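You operate a simulated robot arm through the tools that you are given. There is no shell and no other tool. Be economical: measure what you need, move in short steps, check, and stop when the job is done.

Carry out the task below with a simulated robot arm. There is one attempt and no reset: what you move stays moved.

JOB
Stand the pump bottle in its holder and clean the oily cover.
Fine: the bottle comes from the shelf; once it stands, wet the rag from the paint tray on it, rub the oil off the gauge-tray alternator, lay the rag back. What is to be rubbed or washed off counts as gone when no trace of it is left.
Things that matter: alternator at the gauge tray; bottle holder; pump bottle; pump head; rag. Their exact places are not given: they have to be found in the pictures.

The check looks at the end state, three seconds after you hand in, the way a careful person would. Anything else that was tipped, shoved, dropped, spilled or broken makes it a failure. Lids that push on must go on centred and level and be pressed home; caps that screw on are set level and turned clockwise until they are tight.

ROBOT AND FRAMES
A 7-joint arm with a two-finger parallel gripper on a trunk, on a base that drives. Base frame: it is fixed to the floor where the robot stands at the start and does not move with it; the origin is under the middle of the robot, x ahead of it, y to its left, z up; the surface under the hand at the start is at about z = 870. Readings come in mm, degrees, newtons and seconds.
Its first joint turns from -166.0 to 166.0 degrees. Places, roughly: bottle holder [300, 200, 800]; pump head [800, 0, 1000]. Payload 3.43 kg.
The tool frame sits at the grasp point between the pads (the TCP): z along the fingers, y along the line on which they close. The tips reach 30 mm beyond it. Largest opening 94 mm; finger width 28, thickness 10; the body of the gripper, 50 by 96 mm, starts 55 mm behind the TCP.
Orientation is told as [roll, pitch, yaw] about the base's x, y, z axes, in that order, counted from this pose: with the fingers straight down and closing along the base's y, the tool's x points along the base's -x, its y along +y and its z along -z.

CONTROLS
- The arm moves only by the tool play_rows. Its arguments are lists of equal length, an entry for each row: "xyz": the shift along the tool's x, y, z in units of 250 mm (1.0 is 250 mm), a list of three; "rotation": the turn, a rotation vector about the tool's x, y, z in units of 120 degrees (1.0 is 120 degrees), a list of three; "fingers": the closure, from 0 (fully open) to 1 (shut). In form: {"xyz": [[tx, ty, tz], ...], "rotation": [[wx, wy, wz], ...], "fingers": [fingers, ...]}. A call has 1 to 8 rows; each row is the pose to reach, as a shift and turn from the pose commanded when the call began, along the tool's axes at that moment. A call with a number of a shift or a turn outside -1 to 1 is refused whole. A row lasts 0.2 s, in which the tool goes at most 50 mm and 8.6 degrees; a call with a longer step from one row to the next is refused whole, and so is a gripper value outside its range. Where a pose cannot be reached the arm comes as near as it can. A force on the tool above 40 N (or 10 N above the force at the start of the call, whichever is more), or a blocked arm, ends the call early, and 0.2 s more pass. The fingers move at their own pace (about 45 mm/s each) and stop on an object; they squeeze with about 44 N. The grip force told is the motor's: it shows also when the fingers shut on nothing. Time passes only in rows, and 0.2 s behind the last, so rows that repeat a pose let the fingers close. The reply holds the time, the measured pose of the TCP, the force on the tool along the base axes, the opening and the grip force, in the units named above and with some noise, with the torque about the TCP (base axes, N m) and any sound that the robot's microphone picked up, and new pictures: "show" is both (left out), scene, wrist or none.
- Cameras (640 x 400 px; columns grow to the right, rows downward): "scene" is now at [477.4, 125.1, 1382]; the picture's right is [-0.94, -0.34, 0.00], its down [-0.26, 0.73, -0.63] and it looks along [0.21, -0.59, -0.78] (base axes); focal length 214 px, centre (320, 200). "wrist" rides on the gripper at [76, 14, -102] in the tool frame; the picture's right is [-0.18, 0.98, 0.00], its down [-0.75, -0.14, -0.64] and it looks along [-0.63, -0.12, 0.77] (tool axes); focal length 243 px, centre (320, 200).
- lift_body(by): slides the trunk up (or, below 0, down) by that many mm; the arm and the scene camera ride with it, the base frame stays. It gives what a move gives, with no picture.
- drive_base(legs): drives the robot by 1 to 6 legs, each [ahead, left, turn to the left] in mm, mm and degrees, along the robot's own axes; the way and the turn of a leg run together, so that a leg with both is an arc; at most 1500 mm and 180 degrees a leg. The arm and the cameras ride along, it lands a little off, and it stops where it bumps. It gives what a move gives, and a new picture of the scene camera.
- turn_head(pan, tilt): turns the head with the scene camera to pan (to the left, within 103 degrees either way) and tilt (down, from -29 to 69), counted from straight ahead of the robot. It gives what a move gives, and a new picture of the scene camera.
- point_at(camera, pixels): for up to 12 pixels [column, row] of the newest picture of that camera ("zoom" is the newest enlarged one), the place [x, y, z] in the base frame of the surface seen there, good to about 2 mm, but the place of the scene camera against the robot may be out by one fixed shift of up to 18 mm in any direction. No time passes.
- inspect(camera, box): a new picture of the part [left, top, right, bottom] of that camera's present view, enlarged. No time passes.
- sign_off(): hands the job in; it is judged then, once.

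Keep the steps short. Do not move on a guess: measure, check each grasp and each placing, and mend mistakes. In all there are 80 turns and 260 pictures (those below and enlarged ones count). Leave the gripper open and the arm clear of the work at the hand-in unless told otherwise, and finish with a single line.

The tools are called after ">>>" by a JSON object that holds its "api" and its "payload". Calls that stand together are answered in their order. play_rows: Moves the arm, as the interface text tells. Its arguments: {"type":"object","properties":{"xyz":{"type":"array","items":{"type":"array","items":{"type":"number"}}},"rotation":{"type":"array","items":{"type":"array","items":{"type":"number"}}},"fingers":{"type":"array","items":{"type":"number"}},"show":{"type":"string","enum":["both","scene","wrist","none"]}},"required":["xyz","rotation","fingers"]} The other tools are called the same way: lift_body (by) slides the trunk up or down; drive_base (legs) drives the base; turn_head (pan, tilt) turns the head that bears the scene camera; point_at (camera, pixels) gives the place of the surface under pixels of a picture; inspect (camera, box) takes an enlarged picture of a part of a camera's view; sign_off () hands the job in.

At the start:

```text
time_s: 0.0
tool_pos: [649.2, -92.7, 1336.0]
tool_rot: [0.0, 0.0, 0.0]
force: [-0.6, 0.7, 0.3]
moment: [0.02, 0.0, 0.0]
finger_gap: 94.1
gripper_force: 0.0
trunk travel left (down, up): [-450.0, 160.0]
robot x, y, heading: [-0.3, 3.8, -0.1]
head pan, tilt: [-70.4, 51.2]
```

scene: 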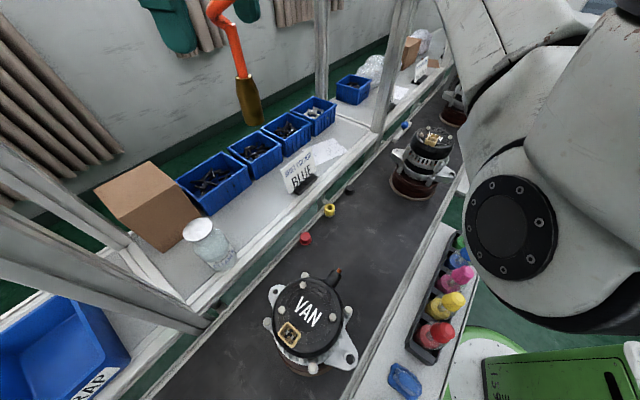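
wrist: 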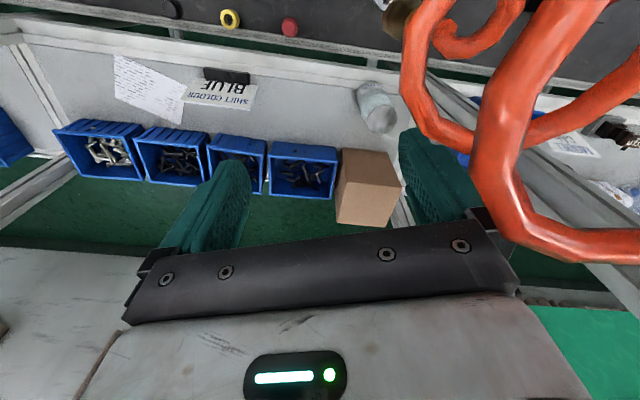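

I see a conveyor with alternators on it, blue bins and some markers. I'll look straight ahead and to the left for the shelf, the holder and the paint tray.

>>> {"api": "turn_head", "payload": {"pan": 0, "tilt": 35}}

>>> {"api": "turn_head", "payload": {"pan": 60, "tilt": 45}}

>>> {"api": "turn_head", "payload": {"pan": -30, "tilt": 40}}

>>> {"api": "turn_head", "payload": {"pan": -103, "tilt": 40}}

```text
time_s: 1.4
tool_pos: [649.1, -91.4, 1335.7]
tool_rot: [0.1, 0.0, 0.0]
force: [-0.5, -0.5, -0.1]
moment: [0.03, -0.01, 0.01]
finger_gap: 94.2
gripper_force: 0.0
trunk travel left (down, up): [-450.0, 160.0]
robot x, y, heading: [0.6, -1.9, -0.4]
head pan, tilt: [0.0, 35.0]
```

scene: 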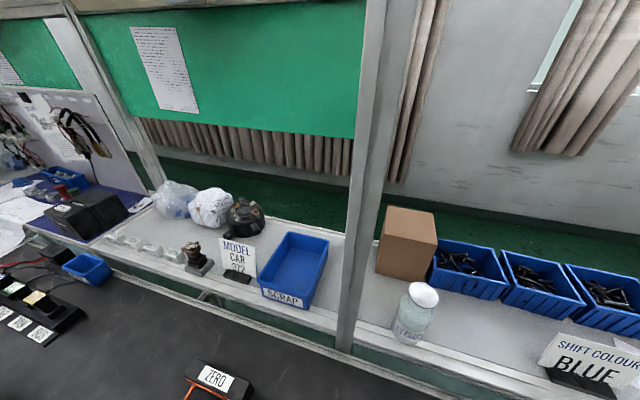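

```text
time_s: 2.7
tool_pos: [648.5, -92.2, 1336.8]
tool_rot: [0.0, 0.0, 0.0]
force: [1.1, 0.2, -0.1]
moment: [0.0, 0.01, -0.03]
finger_gap: 94.2
gripper_force: 0.0
trunk travel left (down, up): [-450.0, 160.0]
robot x, y, heading: [-0.2, 2.4, -0.3]
head pan, tilt: [60.0, 45.0]
```

scene: 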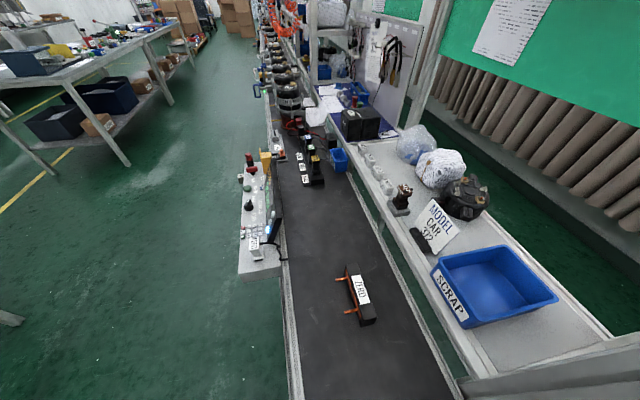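

```text
time_s: 4.4
tool_pos: [649.2, -92.7, 1335.2]
tool_rot: [0.0, 0.1, 0.0]
force: [-0.1, -0.3, 0.8]
moment: [-0.01, -0.02, -0.03]
finger_gap: 94.3
gripper_force: 0.1
trunk travel left (down, up): [-450.0, 160.0]
robot x, y, heading: [4.3, 2.5, -0.1]
head pan, tilt: [-30.0, 40.0]
```

scene: 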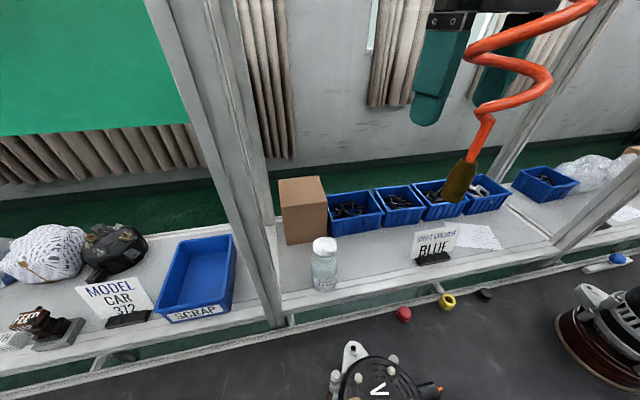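

```text
time_s: 5.8
tool_pos: [649.0, -92.3, 1335.3]
tool_rot: [0.0, 0.0, 0.0]
force: [0.8, -0.3, -1.2]
moment: [0.02, 0.02, 0.01]
finger_gap: 94.1
gripper_force: 0.1
trunk travel left (down, up): [-450.0, 160.0]
robot x, y, heading: [0.2, -1.2, 0.0]
head pan, tilt: [-103.0, 40.0]
```

scene: 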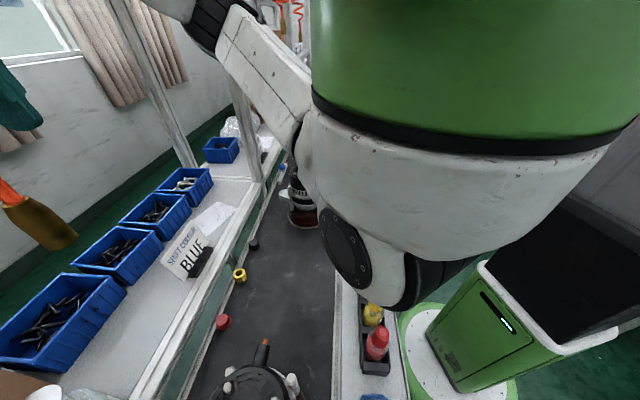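

The white-capped bottle on the shelf is probably the pump bottle, but it needs confirming. I'll look straight down to find the holder, rag and trays.

>>> {"api": "turn_head", "payload": {"pan": 0, "tilt": 69}}

>>> {"api": "turn_head", "payload": {"pan": 90, "tilt": 65}}

>>> {"api": "turn_head", "payload": {"pan": -70, "tilt": 69}}

```text
time_s: 7.6
tool_pos: [649.6, -91.7, 1336.8]
tool_rot: [0.0, 0.1, 0.1]
force: [0.2, -1.0, -0.6]
moment: [0.0, 0.01, -0.04]
finger_gap: 93.9
gripper_force: 0.0
trunk travel left (down, up): [-450.0, 160.0]
robot x, y, heading: [-4.3, 2.4, 0.2]
head pan, tilt: [0.0, 68.8]
```

scene: 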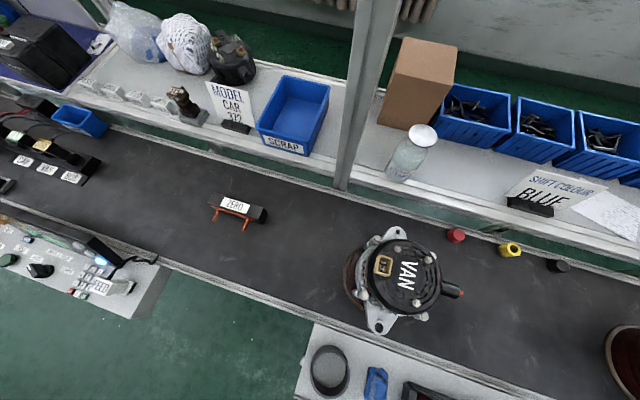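

```text
time_s: 9.3
tool_pos: [647.9, -93.2, 1336.9]
tool_rot: [0.0, 0.1, 0.0]
force: [0.4, -0.1, 0.3]
moment: [0.0, -0.01, 0.0]
finger_gap: 93.9
gripper_force: 0.0
trunk travel left (down, up): [-450.0, 160.0]
robot x, y, heading: [1.1, -0.3, -0.0]
head pan, tilt: [90.0, 65.0]
```

scene: 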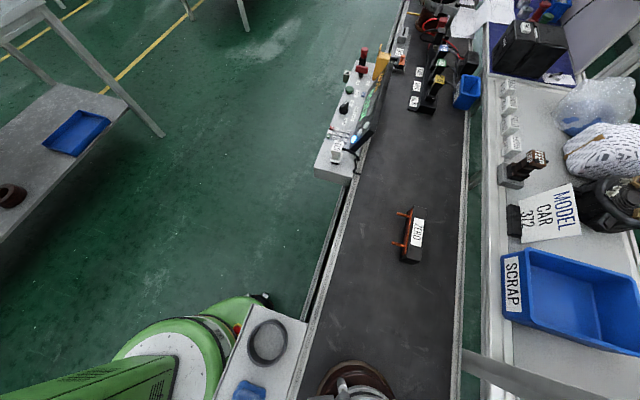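

```text
time_s: 11.7
tool_pos: [649.9, -93.1, 1336.0]
tool_rot: [0.0, 0.0, 0.0]
force: [0.0, -1.0, 0.6]
moment: [0.0, 0.0, 0.0]
finger_gap: 94.0
gripper_force: 0.1
trunk travel left (down, up): [-450.0, 160.0]
robot x, y, heading: [3.8, -0.5, -0.3]
head pan, tilt: [-70.0, 68.8]
```

scene: 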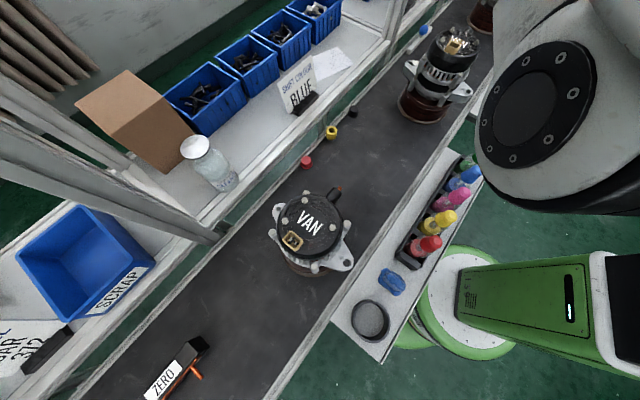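

The holder looks like the black ring at (370,320), with the blue rag at (390,283) beside the paint bottles. I'll zoom in on these and the alternators to look for oil and the gauge tray.

>>> {"api": "inspect", "payload": {"camera": "scene", "box": [250, 170, 370, 290]}}

>>> {"api": "inspect", "payload": {"camera": "scene", "box": [380, 0, 500, 130]}}

>>> {"api": "inspect", "payload": {"camera": "scene", "box": [330, 160, 490, 350]}}

>>> {"api": "inspect", "payload": {"camera": "scene", "box": [160, 110, 260, 210]}}

>>> {"api": "point_at", "payload": {"camera": "scene", "pixels": [[370, 318], [353, 320], [388, 322], [370, 300], [390, 283], [308, 225], [195, 147], [222, 178], [340, 330]]}}

>>> {"api": "turn_head", "payload": {"pan": 75, "tilt": 30}}

```text
3.33 times, centred on (310, 230) of scene
```

zoom: 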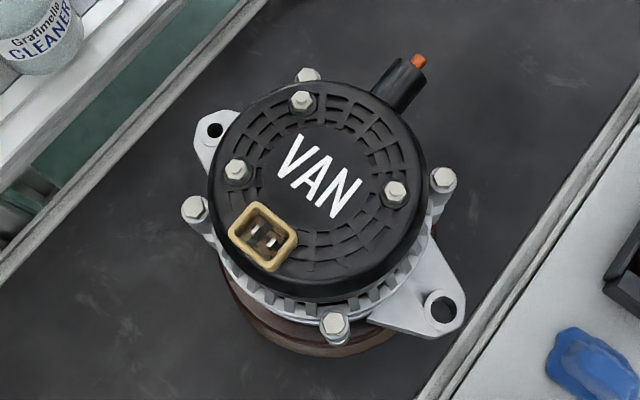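

```text
3.08 times, centred on (440, 65) of scene
```

zoom: 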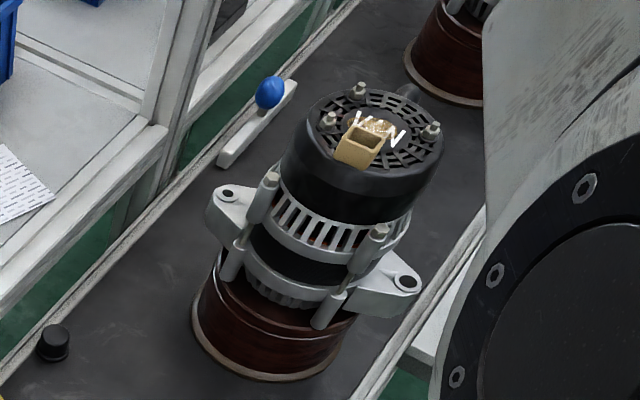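

```text
2.11 times, centred on (410, 255) of scene
```

zoom: 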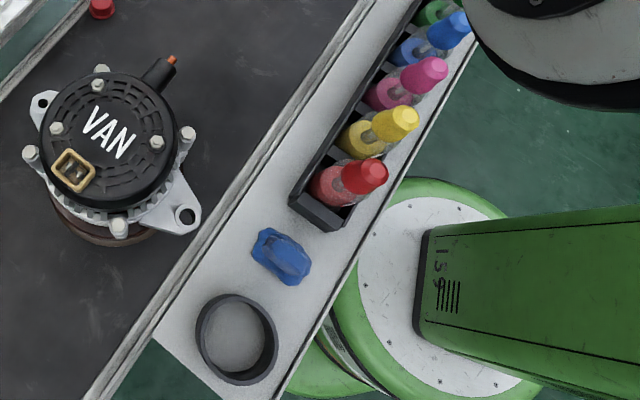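

```text
4.00 times, centred on (210, 160) of scene
```

zoom: 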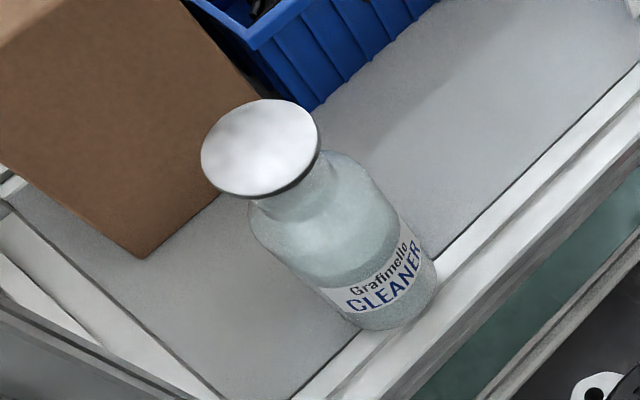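

```text
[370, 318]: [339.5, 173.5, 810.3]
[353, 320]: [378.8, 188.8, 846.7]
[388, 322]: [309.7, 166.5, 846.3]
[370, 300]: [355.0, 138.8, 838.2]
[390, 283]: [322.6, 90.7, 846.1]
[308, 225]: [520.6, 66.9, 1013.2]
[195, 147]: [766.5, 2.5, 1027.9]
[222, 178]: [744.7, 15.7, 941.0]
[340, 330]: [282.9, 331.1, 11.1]
```

```text
time_s: 14.0
tool_pos: [649.4, -93.4, 1336.2]
tool_rot: [0.0, 0.1, 0.0]
force: [0.2, 0.4, 0.1]
moment: [-0.02, -0.01, 0.03]
finger_gap: 94.1
gripper_force: 0.0
trunk travel left (down, up): [-450.0, 160.0]
robot x, y, heading: [2.6, -0.4, -0.2]
head pan, tilt: [75.0, 30.0]
```

scene: 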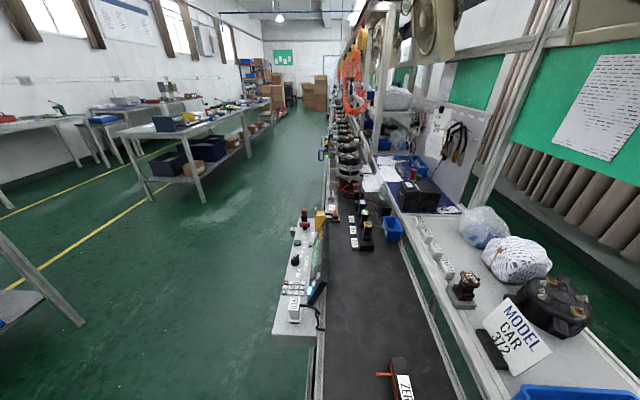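

>>> {"api": "inspect", "payload": {"camera": "scene", "box": [270, 110, 430, 270]}}

>>> {"api": "inspect", "payload": {"camera": "scene", "box": [330, 190, 410, 260]}}

>>> {"api": "point_at", "payload": {"camera": "scene", "pixels": [[350, 190], [360, 230], [349, 160], [296, 250]]}}

>>> {"api": "turn_head", "payload": {"pan": -60, "tilt": 50}}

```text
2.50 times, centred on (350, 190) of scene
```

zoom: 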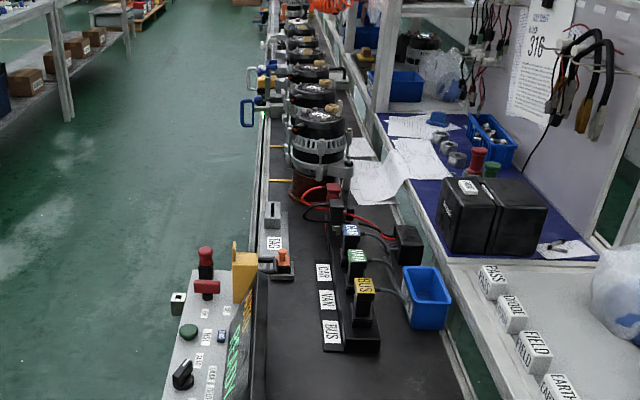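

```text
5.71 times, centred on (370, 225) of scene
```

zoom: 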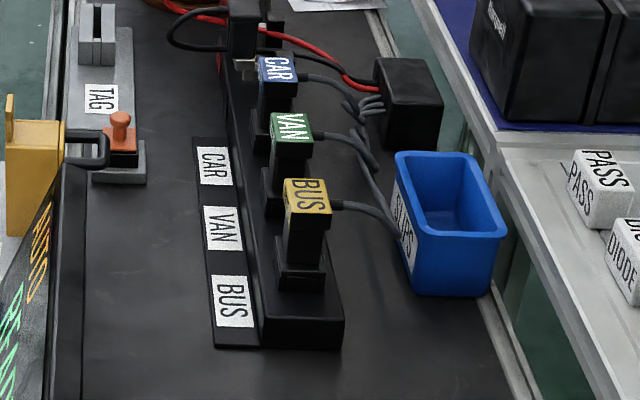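

```text
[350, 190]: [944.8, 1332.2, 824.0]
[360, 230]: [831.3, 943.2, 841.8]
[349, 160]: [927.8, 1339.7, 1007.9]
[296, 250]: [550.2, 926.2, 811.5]
```

```text
time_s: 16.2
tool_pos: [648.1, -91.4, 1337.2]
tool_rot: [0.0, 0.1, 0.0]
force: [0.0, 0.7, -0.1]
moment: [0.03, -0.06, 0.01]
finger_gap: 94.0
gripper_force: 0.0
trunk travel left (down, up): [-450.0, 160.0]
robot x, y, heading: [-0.1, 0.8, -0.0]
head pan, tilt: [-60.0, 50.0]
```

scene: 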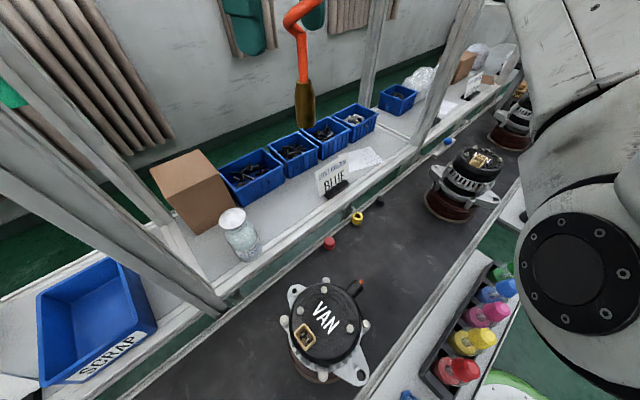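

>>> {"api": "inspect", "payload": {"camera": "scene", "box": [430, 30, 540, 220]}}

>>> {"api": "inspect", "payload": {"camera": "scene", "box": [440, 140, 500, 180]}}

>>> {"api": "point_at", "payload": {"camera": "scene", "pixels": [[478, 160], [515, 110], [470, 175], [448, 142], [440, 150]]}}

```text
2.11 times, centred on (485, 125) of scene
```

zoom: 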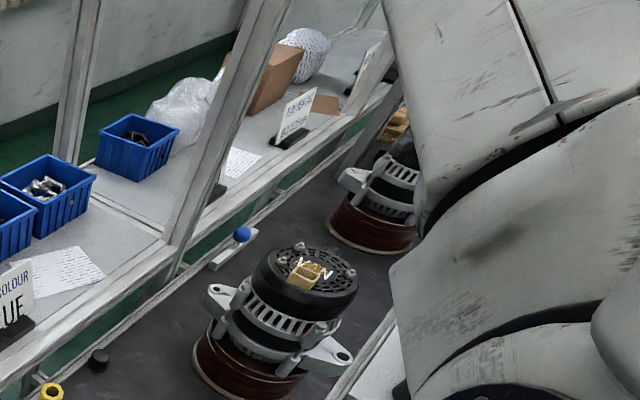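

```text
10.00 times, centred on (470, 160) of scene
```

zoom: 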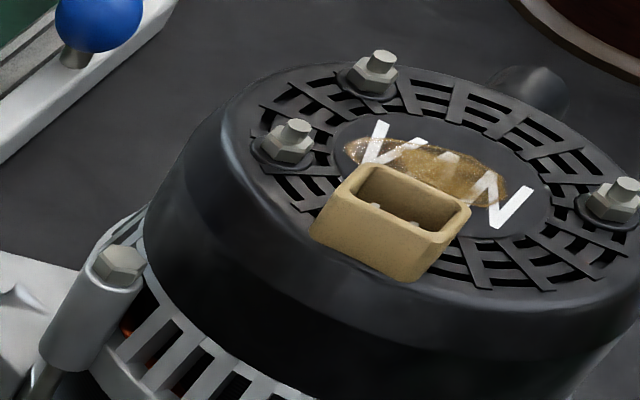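

```text
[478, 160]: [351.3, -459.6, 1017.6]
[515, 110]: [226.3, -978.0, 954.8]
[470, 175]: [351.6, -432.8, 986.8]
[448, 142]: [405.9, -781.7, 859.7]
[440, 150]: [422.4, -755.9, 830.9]
```

The alternator at about (351,-460) has an oil smear on its VAN lettering. I'll measure the bottle with the wrist camera and zoom in on it.

>>> {"api": "inspect", "payload": {"camera": "wrist", "box": [330, 60, 430, 150]}}

>>> {"api": "point_at", "payload": {"camera": "wrist", "pixels": [[368, 88], [380, 110], [383, 125], [345, 100], [335, 130], [330, 80]]}}

>>> {"api": "inspect", "payload": {"camera": "scene", "box": [200, 190, 280, 270]}}

>>> {"api": "point_at", "payload": {"camera": "zoom", "pixels": [[250, 140], [180, 150], [330, 130], [255, 90], [250, 190], [330, 390]]}}

```text
4.44 times, centred on (380, 105) of wrist
```

zoom: 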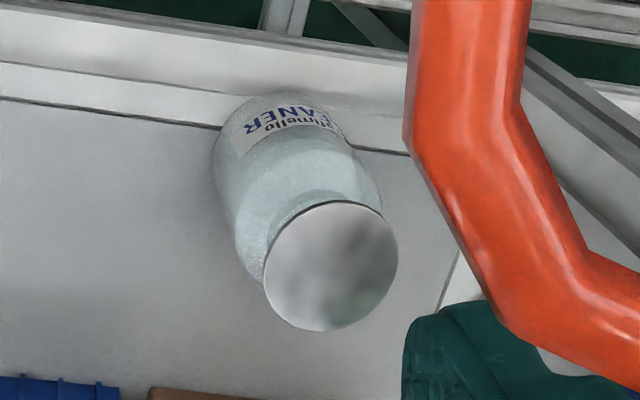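

```text
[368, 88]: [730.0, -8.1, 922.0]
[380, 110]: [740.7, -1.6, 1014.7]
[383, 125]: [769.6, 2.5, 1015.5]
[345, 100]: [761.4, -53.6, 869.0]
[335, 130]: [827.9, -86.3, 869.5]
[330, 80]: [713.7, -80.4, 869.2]
```

```text
5.00 times, centred on (240, 230) of scene
```

zoom: 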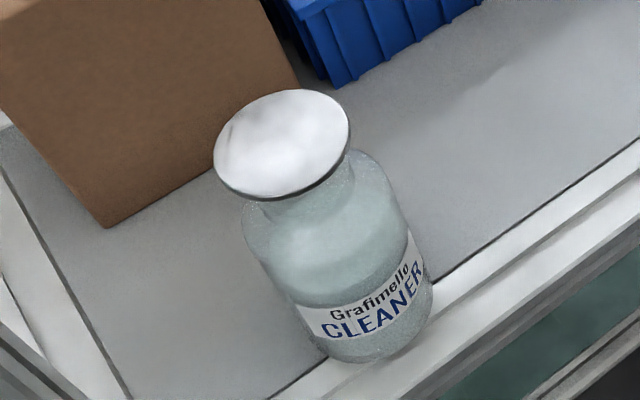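

```text
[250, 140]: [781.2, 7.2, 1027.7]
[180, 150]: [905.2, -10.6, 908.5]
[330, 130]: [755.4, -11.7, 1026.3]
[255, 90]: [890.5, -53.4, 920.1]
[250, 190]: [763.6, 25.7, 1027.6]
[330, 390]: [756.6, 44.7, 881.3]
```

>>> {"api": "point_at", "payload": {"camera": "wrist", "pixels": [[382.2, 119.9], [368.3, 120], [396.3, 120], [382, 106.5], [382.5, 133.5], [378, 90], [360, 95], [392, 95], [389, 105], [340, 160]]}}

```text
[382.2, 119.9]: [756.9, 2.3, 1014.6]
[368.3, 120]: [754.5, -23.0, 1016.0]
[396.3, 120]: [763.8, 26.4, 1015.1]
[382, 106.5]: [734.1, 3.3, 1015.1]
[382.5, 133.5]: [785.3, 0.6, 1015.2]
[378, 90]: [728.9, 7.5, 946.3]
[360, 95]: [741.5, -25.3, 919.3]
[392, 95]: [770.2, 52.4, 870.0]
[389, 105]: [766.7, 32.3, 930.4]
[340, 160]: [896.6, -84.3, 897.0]
```

The cap centre is near (759,2,1015), the body is about 62 mm wide, and the shelf is at z 869. An orange hose and gloves hang nearby, so I'll measure them before descending.

>>> {"api": "point_at", "payload": {"camera": "wrist", "pixels": [[412, 60], [440, 200], [480, 100], [510, 20], [400, 22], [600, 240], [440, 170], [220, 200], [510, 180]]}}

>>> {"api": "turn_head", "payload": {"pan": -20, "tilt": 10}}

```text
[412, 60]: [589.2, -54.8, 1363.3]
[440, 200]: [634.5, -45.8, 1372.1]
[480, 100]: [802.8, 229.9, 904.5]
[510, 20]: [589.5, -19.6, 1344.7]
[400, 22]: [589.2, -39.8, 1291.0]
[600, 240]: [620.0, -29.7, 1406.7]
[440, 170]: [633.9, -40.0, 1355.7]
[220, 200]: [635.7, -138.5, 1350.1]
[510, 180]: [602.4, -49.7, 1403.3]
```

```text
time_s: 17.3
tool_pos: [648.7, -92.4, 1335.6]
tool_rot: [0.0, 0.1, 0.0]
force: [0.1, 1.0, 0.7]
moment: [0.04, -0.01, 0.0]
finger_gap: 93.9
gripper_force: 0.1
trunk travel left (down, up): [-450.0, 160.0]
robot x, y, heading: [0.5, -0.1, 0.1]
head pan, tilt: [-20.0, 10.0]
```

scene: 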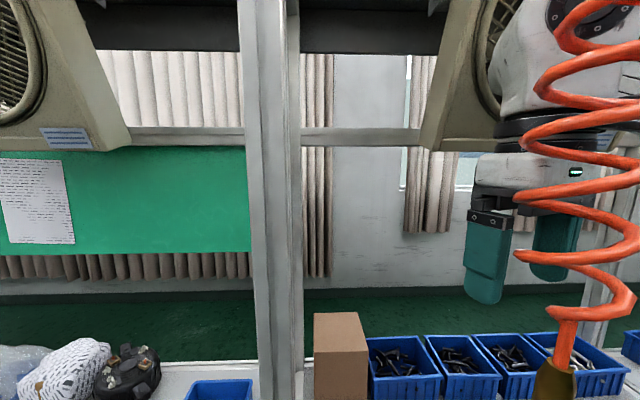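

The orange coiled hose hangs right beside the gripper. I'll locate it and its tip.

>>> {"api": "point_at", "payload": {"camera": "scene", "pixels": [[560, 340], [555, 375], [520, 258], [636, 250], [632, 290], [575, 150], [545, 85], [570, 255], [545, 375], [590, 45]]}}

>>> {"api": "turn_head", "payload": {"pan": -40, "tilt": 30}}

```text
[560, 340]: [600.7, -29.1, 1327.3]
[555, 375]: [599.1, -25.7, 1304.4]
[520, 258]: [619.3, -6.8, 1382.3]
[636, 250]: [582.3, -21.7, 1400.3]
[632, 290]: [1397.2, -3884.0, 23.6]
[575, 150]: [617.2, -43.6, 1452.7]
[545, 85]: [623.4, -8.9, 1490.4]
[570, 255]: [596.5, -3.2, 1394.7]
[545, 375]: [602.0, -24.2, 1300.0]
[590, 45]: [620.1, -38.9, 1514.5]
```

```text
time_s: 18.1
tool_pos: [648.6, -92.1, 1336.1]
tool_rot: [0.0, 0.0, 0.1]
force: [-0.2, 0.1, -0.4]
moment: [-0.04, 0.01, 0.0]
finger_gap: 94.0
gripper_force: 0.1
trunk travel left (down, up): [-450.0, 160.0]
robot x, y, heading: [-2.3, 2.5, 0.3]
head pan, tilt: [-40.0, 30.0]
```

scene: 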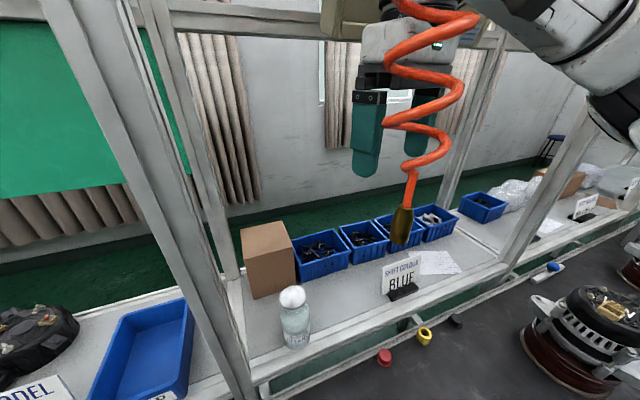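

>>> {"api": "point_at", "payload": {"camera": "scene", "pixels": [[400, 240], [402, 215], [411, 185], [460, 90], [390, 120], [430, 55]]}}

>>> {"api": "play_rows", "payload": {"xyz": [[0, -0.16, 0], [0, -0.32, 0], [0.16, -0.4, 0], [0.34, -0.42, 0], [0.52, -0.42, 0], [0.7, -0.42, 0], [0.85, -0.42, 0], [1.0, -0.42, 0]], "rotation": [[0, 0, 0], [0, 0, 0], [0, 0, 0], [0, 0, 0], [0, 0, 0], [0, 0, 0], [0, 0, 0], [0, 0, 0]], "fingers": [0, 0, 0, 0, 0, 0, 0, 0]}}

```text
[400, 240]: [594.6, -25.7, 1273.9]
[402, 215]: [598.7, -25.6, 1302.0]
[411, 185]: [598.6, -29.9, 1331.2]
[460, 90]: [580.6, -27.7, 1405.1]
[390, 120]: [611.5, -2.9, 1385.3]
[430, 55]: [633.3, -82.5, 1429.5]
```

```text
time_s: 19.9
tool_pos: [395.5, -196.6, 1334.8]
tool_rot: [0.2, -0.1, 0.2]
force: [1.1, -1.0, 0.7]
moment: [-0.04, 0.03, -0.01]
finger_gap: 93.7
gripper_force: 0.0
trunk travel left (down, up): [-450.0, 160.0]
robot x, y, heading: [-0.4, -2.3, -0.0]
head pan, tilt: [-40.0, 30.0]
```

scene: 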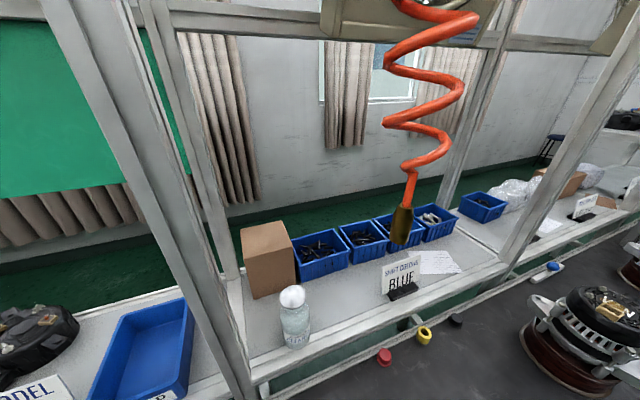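
wrist: 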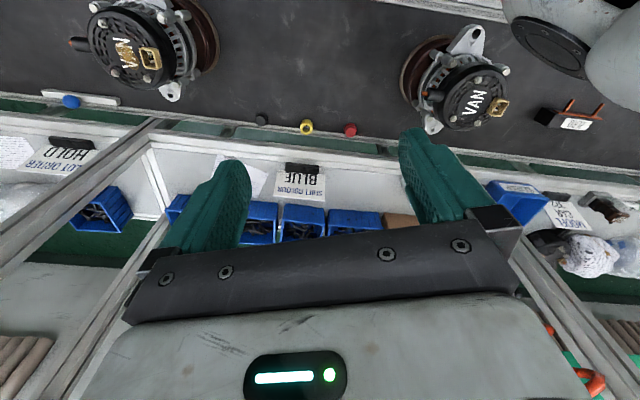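

The hand is clear of the hose, whose tip is near z 1260. I'll look to the right for the gauge tray.

>>> {"api": "turn_head", "payload": {"pan": -85, "tilt": 25}}

>>> {"api": "inspect", "payload": {"camera": "wrist", "box": [0, 0, 260, 160]}}

>>> {"api": "inspect", "payload": {"camera": "wrist", "box": [380, 0, 640, 160]}}

```text
time_s: 21.0
tool_pos: [396.9, -197.0, 1334.8]
tool_rot: [0.0, 0.0, -0.1]
force: [-0.3, -0.3, 0.0]
moment: [0.03, 0.02, -0.02]
finger_gap: 94.3
gripper_force: 0.1
trunk travel left (down, up): [-450.0, 160.0]
robot x, y, heading: [1.7, -0.5, -0.1]
head pan, tilt: [-85.0, 25.0]
```

scene: 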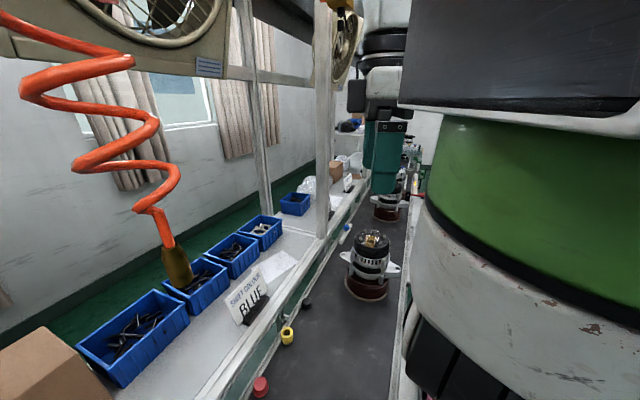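

```text
2.46 times, centred on (130, 80) of wrist
```

zoom: 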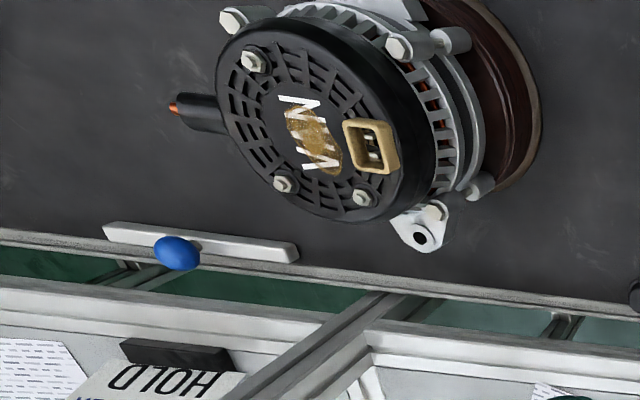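

```text
2.46 times, centred on (510, 80) of wrist
```

zoom: 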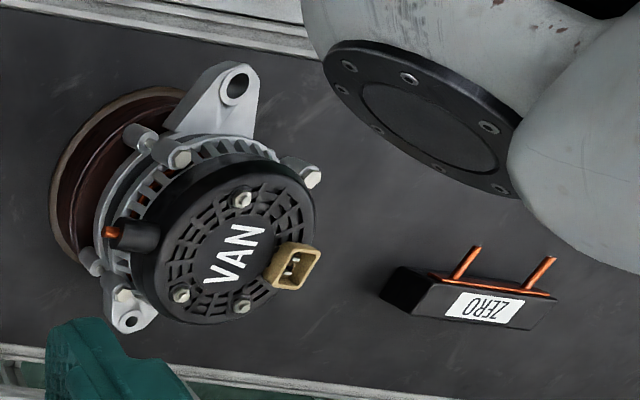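

The alternator near (350,-460) is oily, but I haven't seen a gauge tray yet and there's another alternator further right. I'll drive right a little to look.

>>> {"api": "drive_base", "payload": {"legs": [[0, -400, 0]]}}

>>> {"api": "turn_head", "payload": {"pan": -60, "tilt": 55}}

```text
time_s: 23.2
tool_pos: [360.5, -487.7, 1319.6]
tool_rot: [-1.2, 2.5, -4.9]
force: [-1.2, -0.9, 1.0]
moment: [0.1, -0.12, 0.0]
finger_gap: 93.9
gripper_force: 0.1
trunk travel left (down, up): [-450.0, 160.0]
robot x, y, heading: [-47.3, -297.2, -5.8]
head pan, tilt: [-85.0, 25.0]
stopped in leg 1: the robot was blocked; the commanded pose is now the measured one
```

scene: 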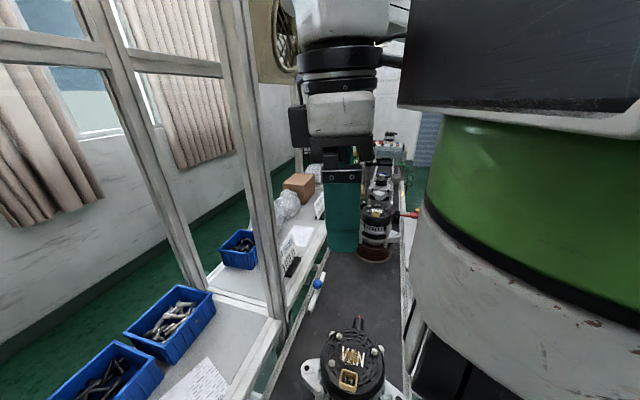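

```text
time_s: 24.2
tool_pos: [359.0, -509.6, 1325.4]
tool_rot: [-0.6, 1.1, -5.7]
force: [0.1, 0.0, -0.4]
moment: [-0.02, 0.03, 0.0]
finger_gap: 94.1
gripper_force: 0.0
trunk travel left (down, up): [-450.0, 160.0]
robot x, y, heading: [-42.2, -297.4, -5.4]
head pan, tilt: [-60.0, 55.0]
```

scene: 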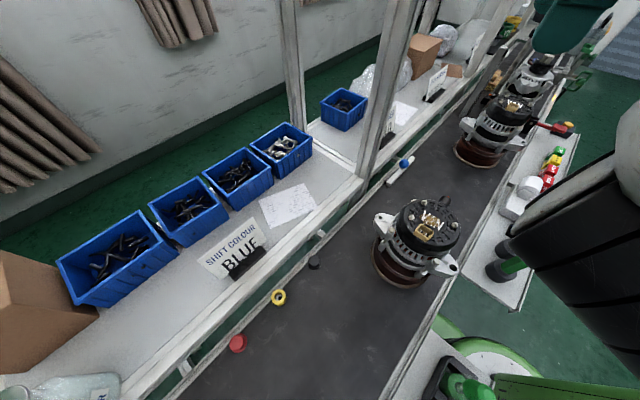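

The base bumped something at y≈-297. I'll inspect what is to the right, including a second side tray.

>>> {"api": "inspect", "payload": {"camera": "scene", "box": [440, 40, 640, 320]}}

>>> {"api": "inspect", "payload": {"camera": "scene", "box": [450, 80, 560, 180]}}

>>> {"api": "inspect", "payload": {"camera": "scene", "box": [360, 180, 480, 300]}}

>>> {"api": "point_at", "payload": {"camera": "scene", "pixels": [[510, 103], [435, 220], [525, 190], [550, 170], [500, 270], [480, 370], [560, 130], [515, 300]]}}

>>> {"api": "turn_head", "payload": {"pan": -103, "tilt": 60}}

```text
1.43 times, centred on (540, 180) of scene
```

zoom: 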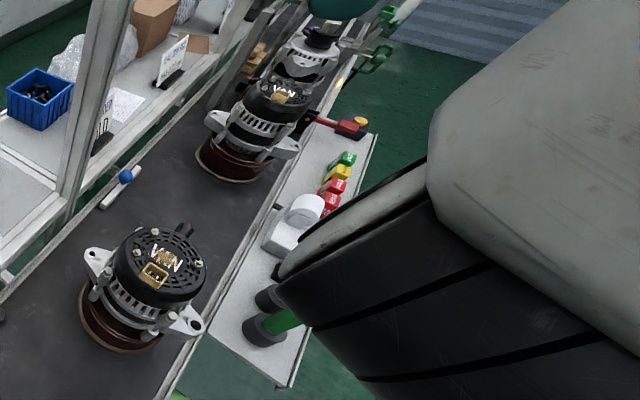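

```text
4.00 times, centred on (505, 130) of scene
```

zoom: 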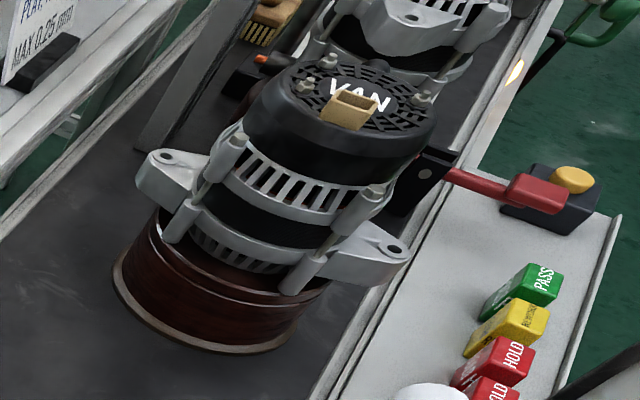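

```text
3.33 times, centred on (420, 240) of scene
```

zoom: 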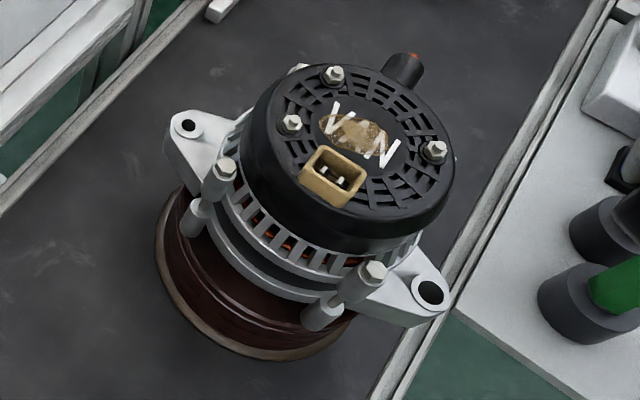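

```text
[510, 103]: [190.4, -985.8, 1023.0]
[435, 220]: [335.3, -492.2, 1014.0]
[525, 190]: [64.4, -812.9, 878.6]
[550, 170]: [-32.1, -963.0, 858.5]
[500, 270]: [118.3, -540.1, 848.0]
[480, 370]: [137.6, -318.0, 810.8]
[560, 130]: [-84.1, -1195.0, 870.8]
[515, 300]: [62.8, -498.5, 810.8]
```

```text
time_s: 25.3
tool_pos: [361.2, -507.6, 1324.7]
tool_rot: [-0.5, 1.3, -5.8]
force: [0.2, 0.0, 0.2]
moment: [0.0, -0.02, -0.01]
finger_gap: 93.8
gripper_force: 0.0
trunk travel left (down, up): [-450.0, 160.0]
robot x, y, heading: [-40.8, -296.2, -5.5]
head pan, tilt: [-103.0, 60.0]
```

scene: 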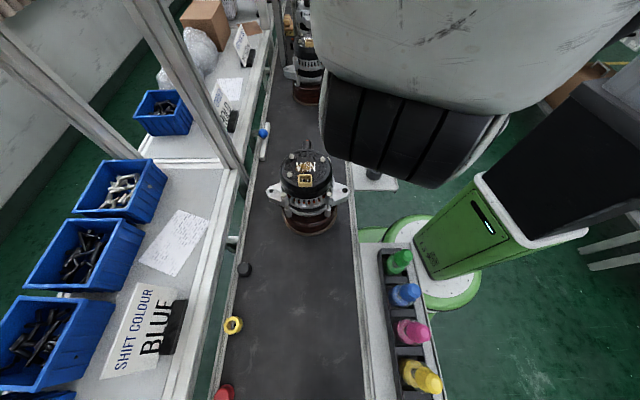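

The oily alternator, at about (340,-480), sits beside the tray holding plug gauges, so that's the target. The blue rag and the holder are on the paint tray. I'll drive back, square up, and go left so the arm can reach the bottle past the left side of the hose.

>>> {"api": "drive_base", "payload": {"legs": [[0, 300, 0], [0, 0, 5.5], [0, 420, 0]]}}

>>> {"api": "turn_head", "payload": {"pan": -40, "tilt": 40}}

```text
time_s: 30.0
tool_pos: [405.6, 260.9, 1325.6]
tool_rot: [-0.7, 1.3, -0.3]
force: [0.3, -0.8, -0.4]
moment: [-0.03, 0.0, 0.01]
finger_gap: 94.1
gripper_force: 0.0
trunk travel left (down, up): [-450.0, 160.0]
robot x, y, heading: [-18.4, 432.4, 0.2]
head pan, tilt: [-103.0, 60.0]
```

scene: 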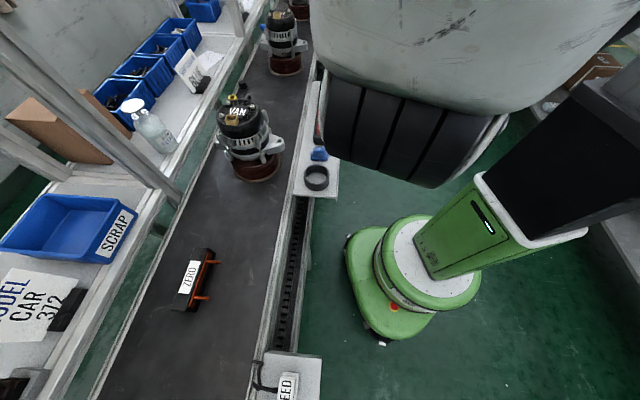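

```text
time_s: 31.4
tool_pos: [405.7, 261.0, 1324.9]
tool_rot: [-0.6, 1.2, -0.2]
force: [-0.1, -0.1, 0.6]
moment: [0.0, 0.0, 0.03]
finger_gap: 93.8
gripper_force: 0.0
trunk travel left (down, up): [-450.0, 160.0]
robot x, y, heading: [-17.3, 431.6, 0.3]
head pan, tilt: [-40.0, 40.0]
```

scene: 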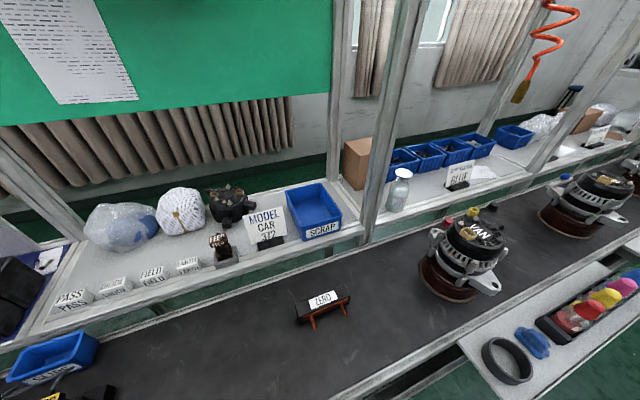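

A frame post stands near the bottle on this side. I'll measure the post.

>>> {"api": "point_at", "payload": {"camera": "scene", "pixels": [[368, 232], [385, 130], [395, 60], [335, 130], [400, 175], [395, 200], [520, 90], [350, 100], [390, 215], [508, 155], [530, 140], [340, 225]]}}

>>> {"api": "turn_head", "payload": {"pan": -40, "tilt": 0}}

```text
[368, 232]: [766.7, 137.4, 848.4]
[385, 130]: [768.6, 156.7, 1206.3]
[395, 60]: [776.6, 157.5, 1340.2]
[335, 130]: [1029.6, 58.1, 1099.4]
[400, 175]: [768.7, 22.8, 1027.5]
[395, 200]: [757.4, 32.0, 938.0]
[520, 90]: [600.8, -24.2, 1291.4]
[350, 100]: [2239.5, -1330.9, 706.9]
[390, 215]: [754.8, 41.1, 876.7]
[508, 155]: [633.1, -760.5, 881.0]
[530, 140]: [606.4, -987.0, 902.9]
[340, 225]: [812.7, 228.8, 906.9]
```

```text
time_s: 32.4
tool_pos: [406.0, 260.3, 1325.3]
tool_rot: [-0.6, 1.2, -0.3]
force: [-0.7, -0.3, 0.0]
moment: [0.0, 0.0, -0.02]
finger_gap: 94.2
gripper_force: 0.0
trunk travel left (down, up): [-450.0, 160.0]
robot x, y, heading: [-17.0, 427.9, -0.0]
head pan, tilt: [-40.0, 0.0]
```

scene: 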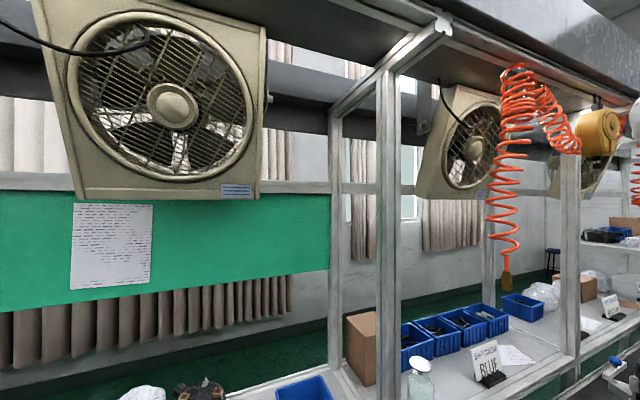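

The post is at about (766,~140). A straight line from here to the bottle passes between the post and the hose. I'll lower the trunk and then approach above the cap.

>>> {"api": "lift_body", "payload": {"by": -230}}

>>> {"api": "play_rows", "payload": {"xyz": [[-0.1, 0, 0], [-0.2, -0.05, 0], [-0.35, -0.12, 0], [-0.5, -0.22, 0], [-0.65, -0.32, 0], [-0.8, -0.42, 0], [-0.9, -0.52, 0], [-1.0, -0.65, 0]], "rotation": [[0, -0.005, 0], [-0.005, -0.01, -0.002], [-0.005, -0.01, -0.002], [-0.005, -0.01, -0.002], [-0.005, -0.01, -0.002], [-0.005, -0.01, -0.002], [-0.005, -0.01, -0.002], [-0.005, -0.01, -0.002]], "fingers": [0, 0, 0, 0, 0, 0, 0, 0]}}

```text
time_s: 34.9
tool_pos: [406.2, 260.1, 1095.6]
tool_rot: [-0.7, 1.1, -0.3]
force: [-0.4, 0.5, 0.1]
moment: [-0.02, 0.03, -0.01]
finger_gap: 94.0
gripper_force: 0.2
trunk travel left (down, up): [-220.0, 390.0]
robot x, y, heading: [-15.1, 431.4, 0.3]
head pan, tilt: [-40.0, 0.0]
```

```text
time_s: 36.7
tool_pos: [649.3, 143.1, 1078.8]
tool_rot: [-0.1, 0.0, -0.3]
force: [0.4, -0.5, 0.3]
moment: [-0.02, 0.04, 0.01]
finger_gap: 94.0
gripper_force: 0.1
out of reach, approached as far as the arm can: row 7, 8
trunk travel left (down, up): [-220.0, 390.0]
robot x, y, heading: [-18.1, 433.2, -0.1]
head pan, tilt: [-40.0, 0.0]
```

scene: 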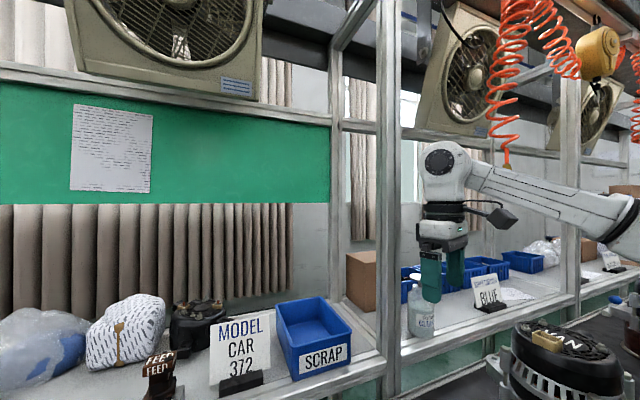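
wrist: 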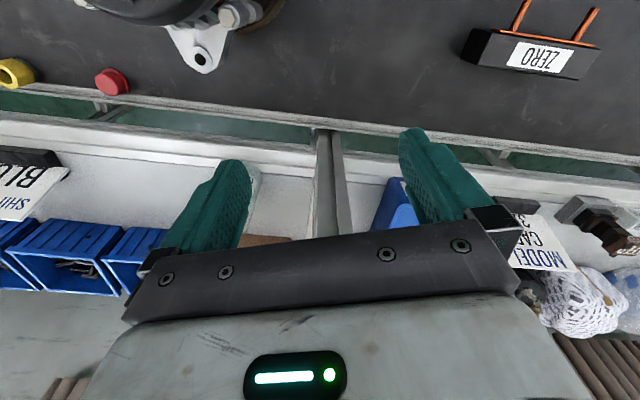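

The arm ran out of reach at this trunk height. I'll check where the forearm and elbow are relative to the hose.

>>> {"api": "point_at", "payload": {"camera": "scene", "pixels": [[440, 160], [490, 175], [540, 195], [600, 215], [635, 205], [507, 160], [440, 210], [512, 215]]}}

>>> {"api": "turn_head", "payload": {"pan": -80, "tilt": 20}}

```text
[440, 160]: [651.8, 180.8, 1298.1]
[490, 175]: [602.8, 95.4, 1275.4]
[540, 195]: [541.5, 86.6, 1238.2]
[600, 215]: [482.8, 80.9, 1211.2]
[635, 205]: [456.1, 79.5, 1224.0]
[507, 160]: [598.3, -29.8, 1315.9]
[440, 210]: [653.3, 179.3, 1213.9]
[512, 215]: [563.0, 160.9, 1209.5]
```

```text
time_s: 37.7
tool_pos: [648.8, 144.6, 1079.5]
tool_rot: [0.0, 0.1, -0.3]
force: [-0.2, -0.1, 0.1]
moment: [0.0, -0.01, -0.01]
finger_gap: 94.0
gripper_force: 0.1
trunk travel left (down, up): [-220.0, 390.0]
robot x, y, heading: [-20.4, 430.7, 0.3]
head pan, tilt: [-80.0, 20.0]
```

scene: 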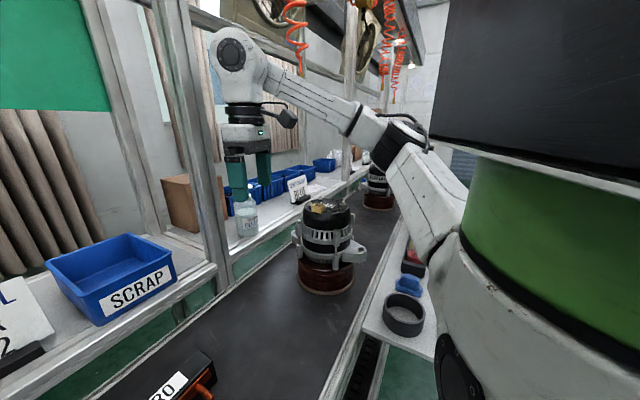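

The shoulder is too low for this reach. I'll raise the trunk 200 and bring the hand back down in place. The forearm stays at y≥80, clear of the hose.

>>> {"api": "lift_body", "payload": {"by": 210}}

>>> {"api": "play_rows", "payload": {"xyz": [[0, 0, 0.15], [0, 0, 0.32], [0, 0, 0.5], [0, 0, 0.68], [0, 0, 0.84], [0, 0, 0.84]], "rotation": [[0, 0, 0], [0, 0, 0], [0, 0, 0], [0, 0, 0], [0, 0, 0], [0, 0, 0]], "fingers": [0, 0, 0, 0, 0, 0]}}

```text
time_s: 40.0
tool_pos: [648.9, 144.5, 1288.5]
tool_rot: [0.0, 0.1, -0.3]
force: [0.4, 0.4, -0.6]
moment: [-0.02, -0.03, -0.06]
finger_gap: 93.9
gripper_force: 0.1
trunk travel left (down, up): [-430.0, 180.0]
robot x, y, heading: [-14.5, 430.1, 0.1]
head pan, tilt: [-80.0, 20.0]
```

```text
time_s: 41.4
tool_pos: [650.0, 144.5, 1079.5]
tool_rot: [0.1, 0.0, -0.3]
force: [-0.4, 0.7, -0.3]
moment: [0.02, -0.01, -0.01]
finger_gap: 94.0
gripper_force: 0.1
trunk travel left (down, up): [-430.0, 180.0]
robot x, y, heading: [-13.8, 432.5, 0.3]
head pan, tilt: [-80.0, 20.0]
```

scene: 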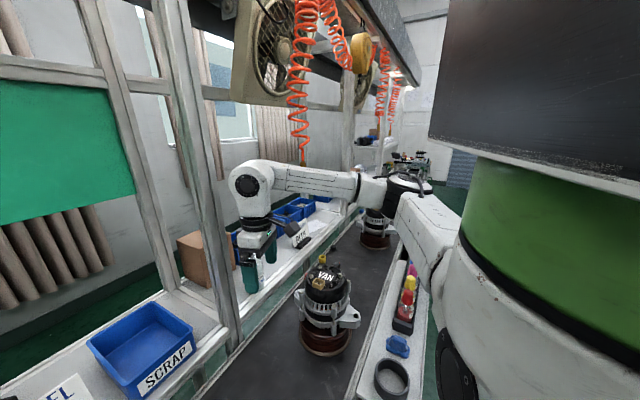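
wrist: 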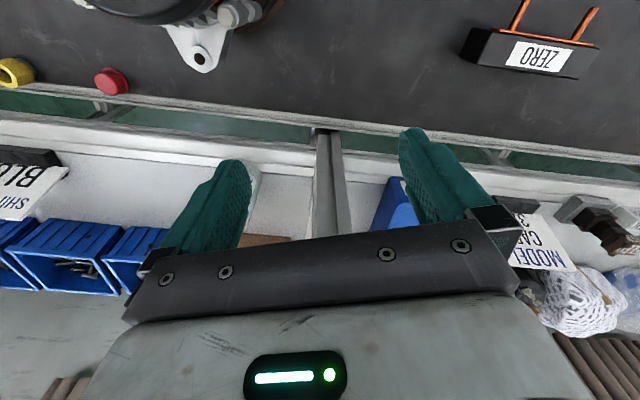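

The hose tip is just above forearm height. I'll stay low: go down to z≈970 here, then slide in sideways with the open fingers straddling the bottle.

>>> {"api": "play_rows", "payload": {"xyz": [[0, 0, 0.15], [0, 0, 0.3], [0, 0, 0.435], [0, 0, 0.435]], "rotation": [[0, 0, 0], [0, 0, 0], [0, 0, 0], [0, 0, 0]], "fingers": [0, 0, 0, 0]}}

>>> {"api": "inspect", "payload": {"camera": "scene", "box": [200, 100, 460, 300]}}

>>> {"api": "point_at", "payload": {"camera": "zoom", "pixels": [[170, 140], [260, 165], [340, 170], [420, 175], [500, 185], [255, 100], [250, 145]]}}

```text
time_s: 42.4
tool_pos: [648.3, 145.5, 970.3]
tool_rot: [0.0, 0.0, -0.3]
force: [0.7, 0.2, 0.0]
moment: [0.0, 0.01, -0.01]
finger_gap: 93.7
gripper_force: 0.0
trunk travel left (down, up): [-430.0, 180.0]
robot x, y, heading: [-16.5, 431.4, 0.0]
head pan, tilt: [-80.0, 20.0]
```

scene: 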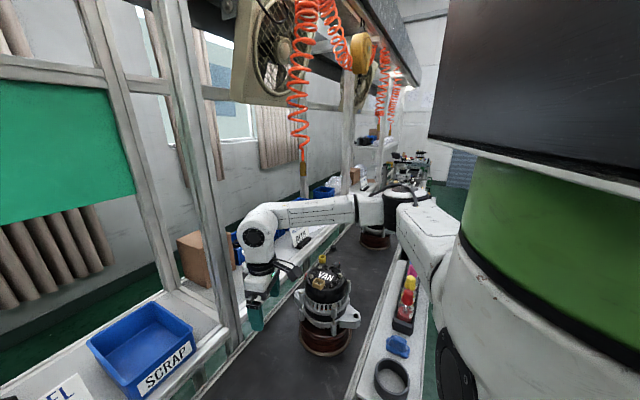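
wrist: 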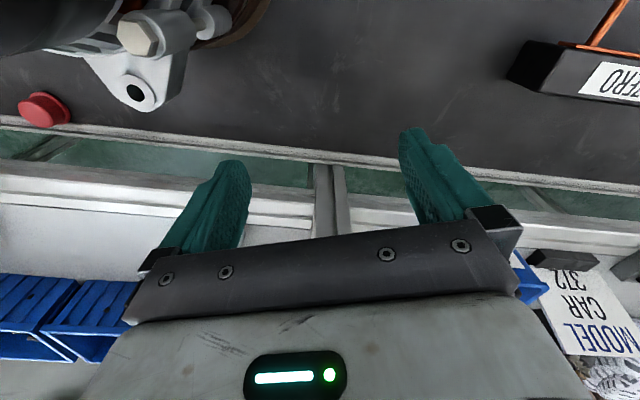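

```text
2.00 times, centred on (330, 200) of scene
```

zoom: 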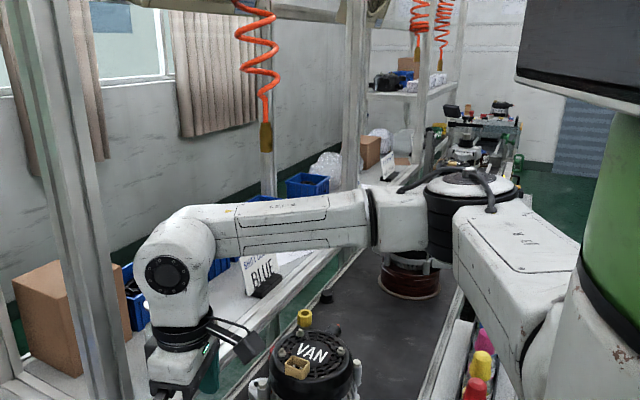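

```text
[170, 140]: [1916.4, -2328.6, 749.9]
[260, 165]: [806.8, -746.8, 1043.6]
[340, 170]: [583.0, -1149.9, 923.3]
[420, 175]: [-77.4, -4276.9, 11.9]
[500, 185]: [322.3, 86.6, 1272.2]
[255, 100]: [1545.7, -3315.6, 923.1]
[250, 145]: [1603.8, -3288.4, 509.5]
```

>>> {"api": "point_at", "payload": {"camera": "zoom", "pixels": [[190, 212], [270, 206], [350, 197], [400, 192], [460, 168], [265, 145]]}}

>>> {"api": "turn_head", "payload": {"pan": -40, "tilt": 35}}

```text
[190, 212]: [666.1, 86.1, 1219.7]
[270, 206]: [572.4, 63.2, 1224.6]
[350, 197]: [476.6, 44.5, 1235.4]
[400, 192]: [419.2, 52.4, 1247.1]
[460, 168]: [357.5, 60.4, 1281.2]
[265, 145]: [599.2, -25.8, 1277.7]
```

```text
time_s: 43.5
tool_pos: [650.2, 144.7, 970.4]
tool_rot: [0.1, -0.1, -0.3]
force: [-0.4, -0.6, 0.2]
moment: [-0.02, 0.01, 0.0]
finger_gap: 93.9
gripper_force: 0.0
trunk travel left (down, up): [-430.0, 180.0]
robot x, y, heading: [-14.4, 432.1, 0.4]
head pan, tilt: [-40.0, 35.0]
```

scene: 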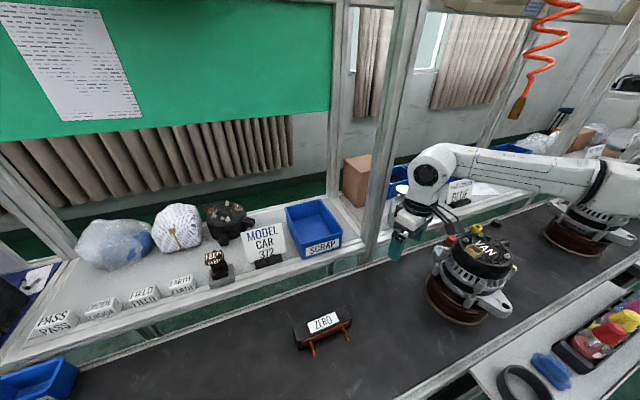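

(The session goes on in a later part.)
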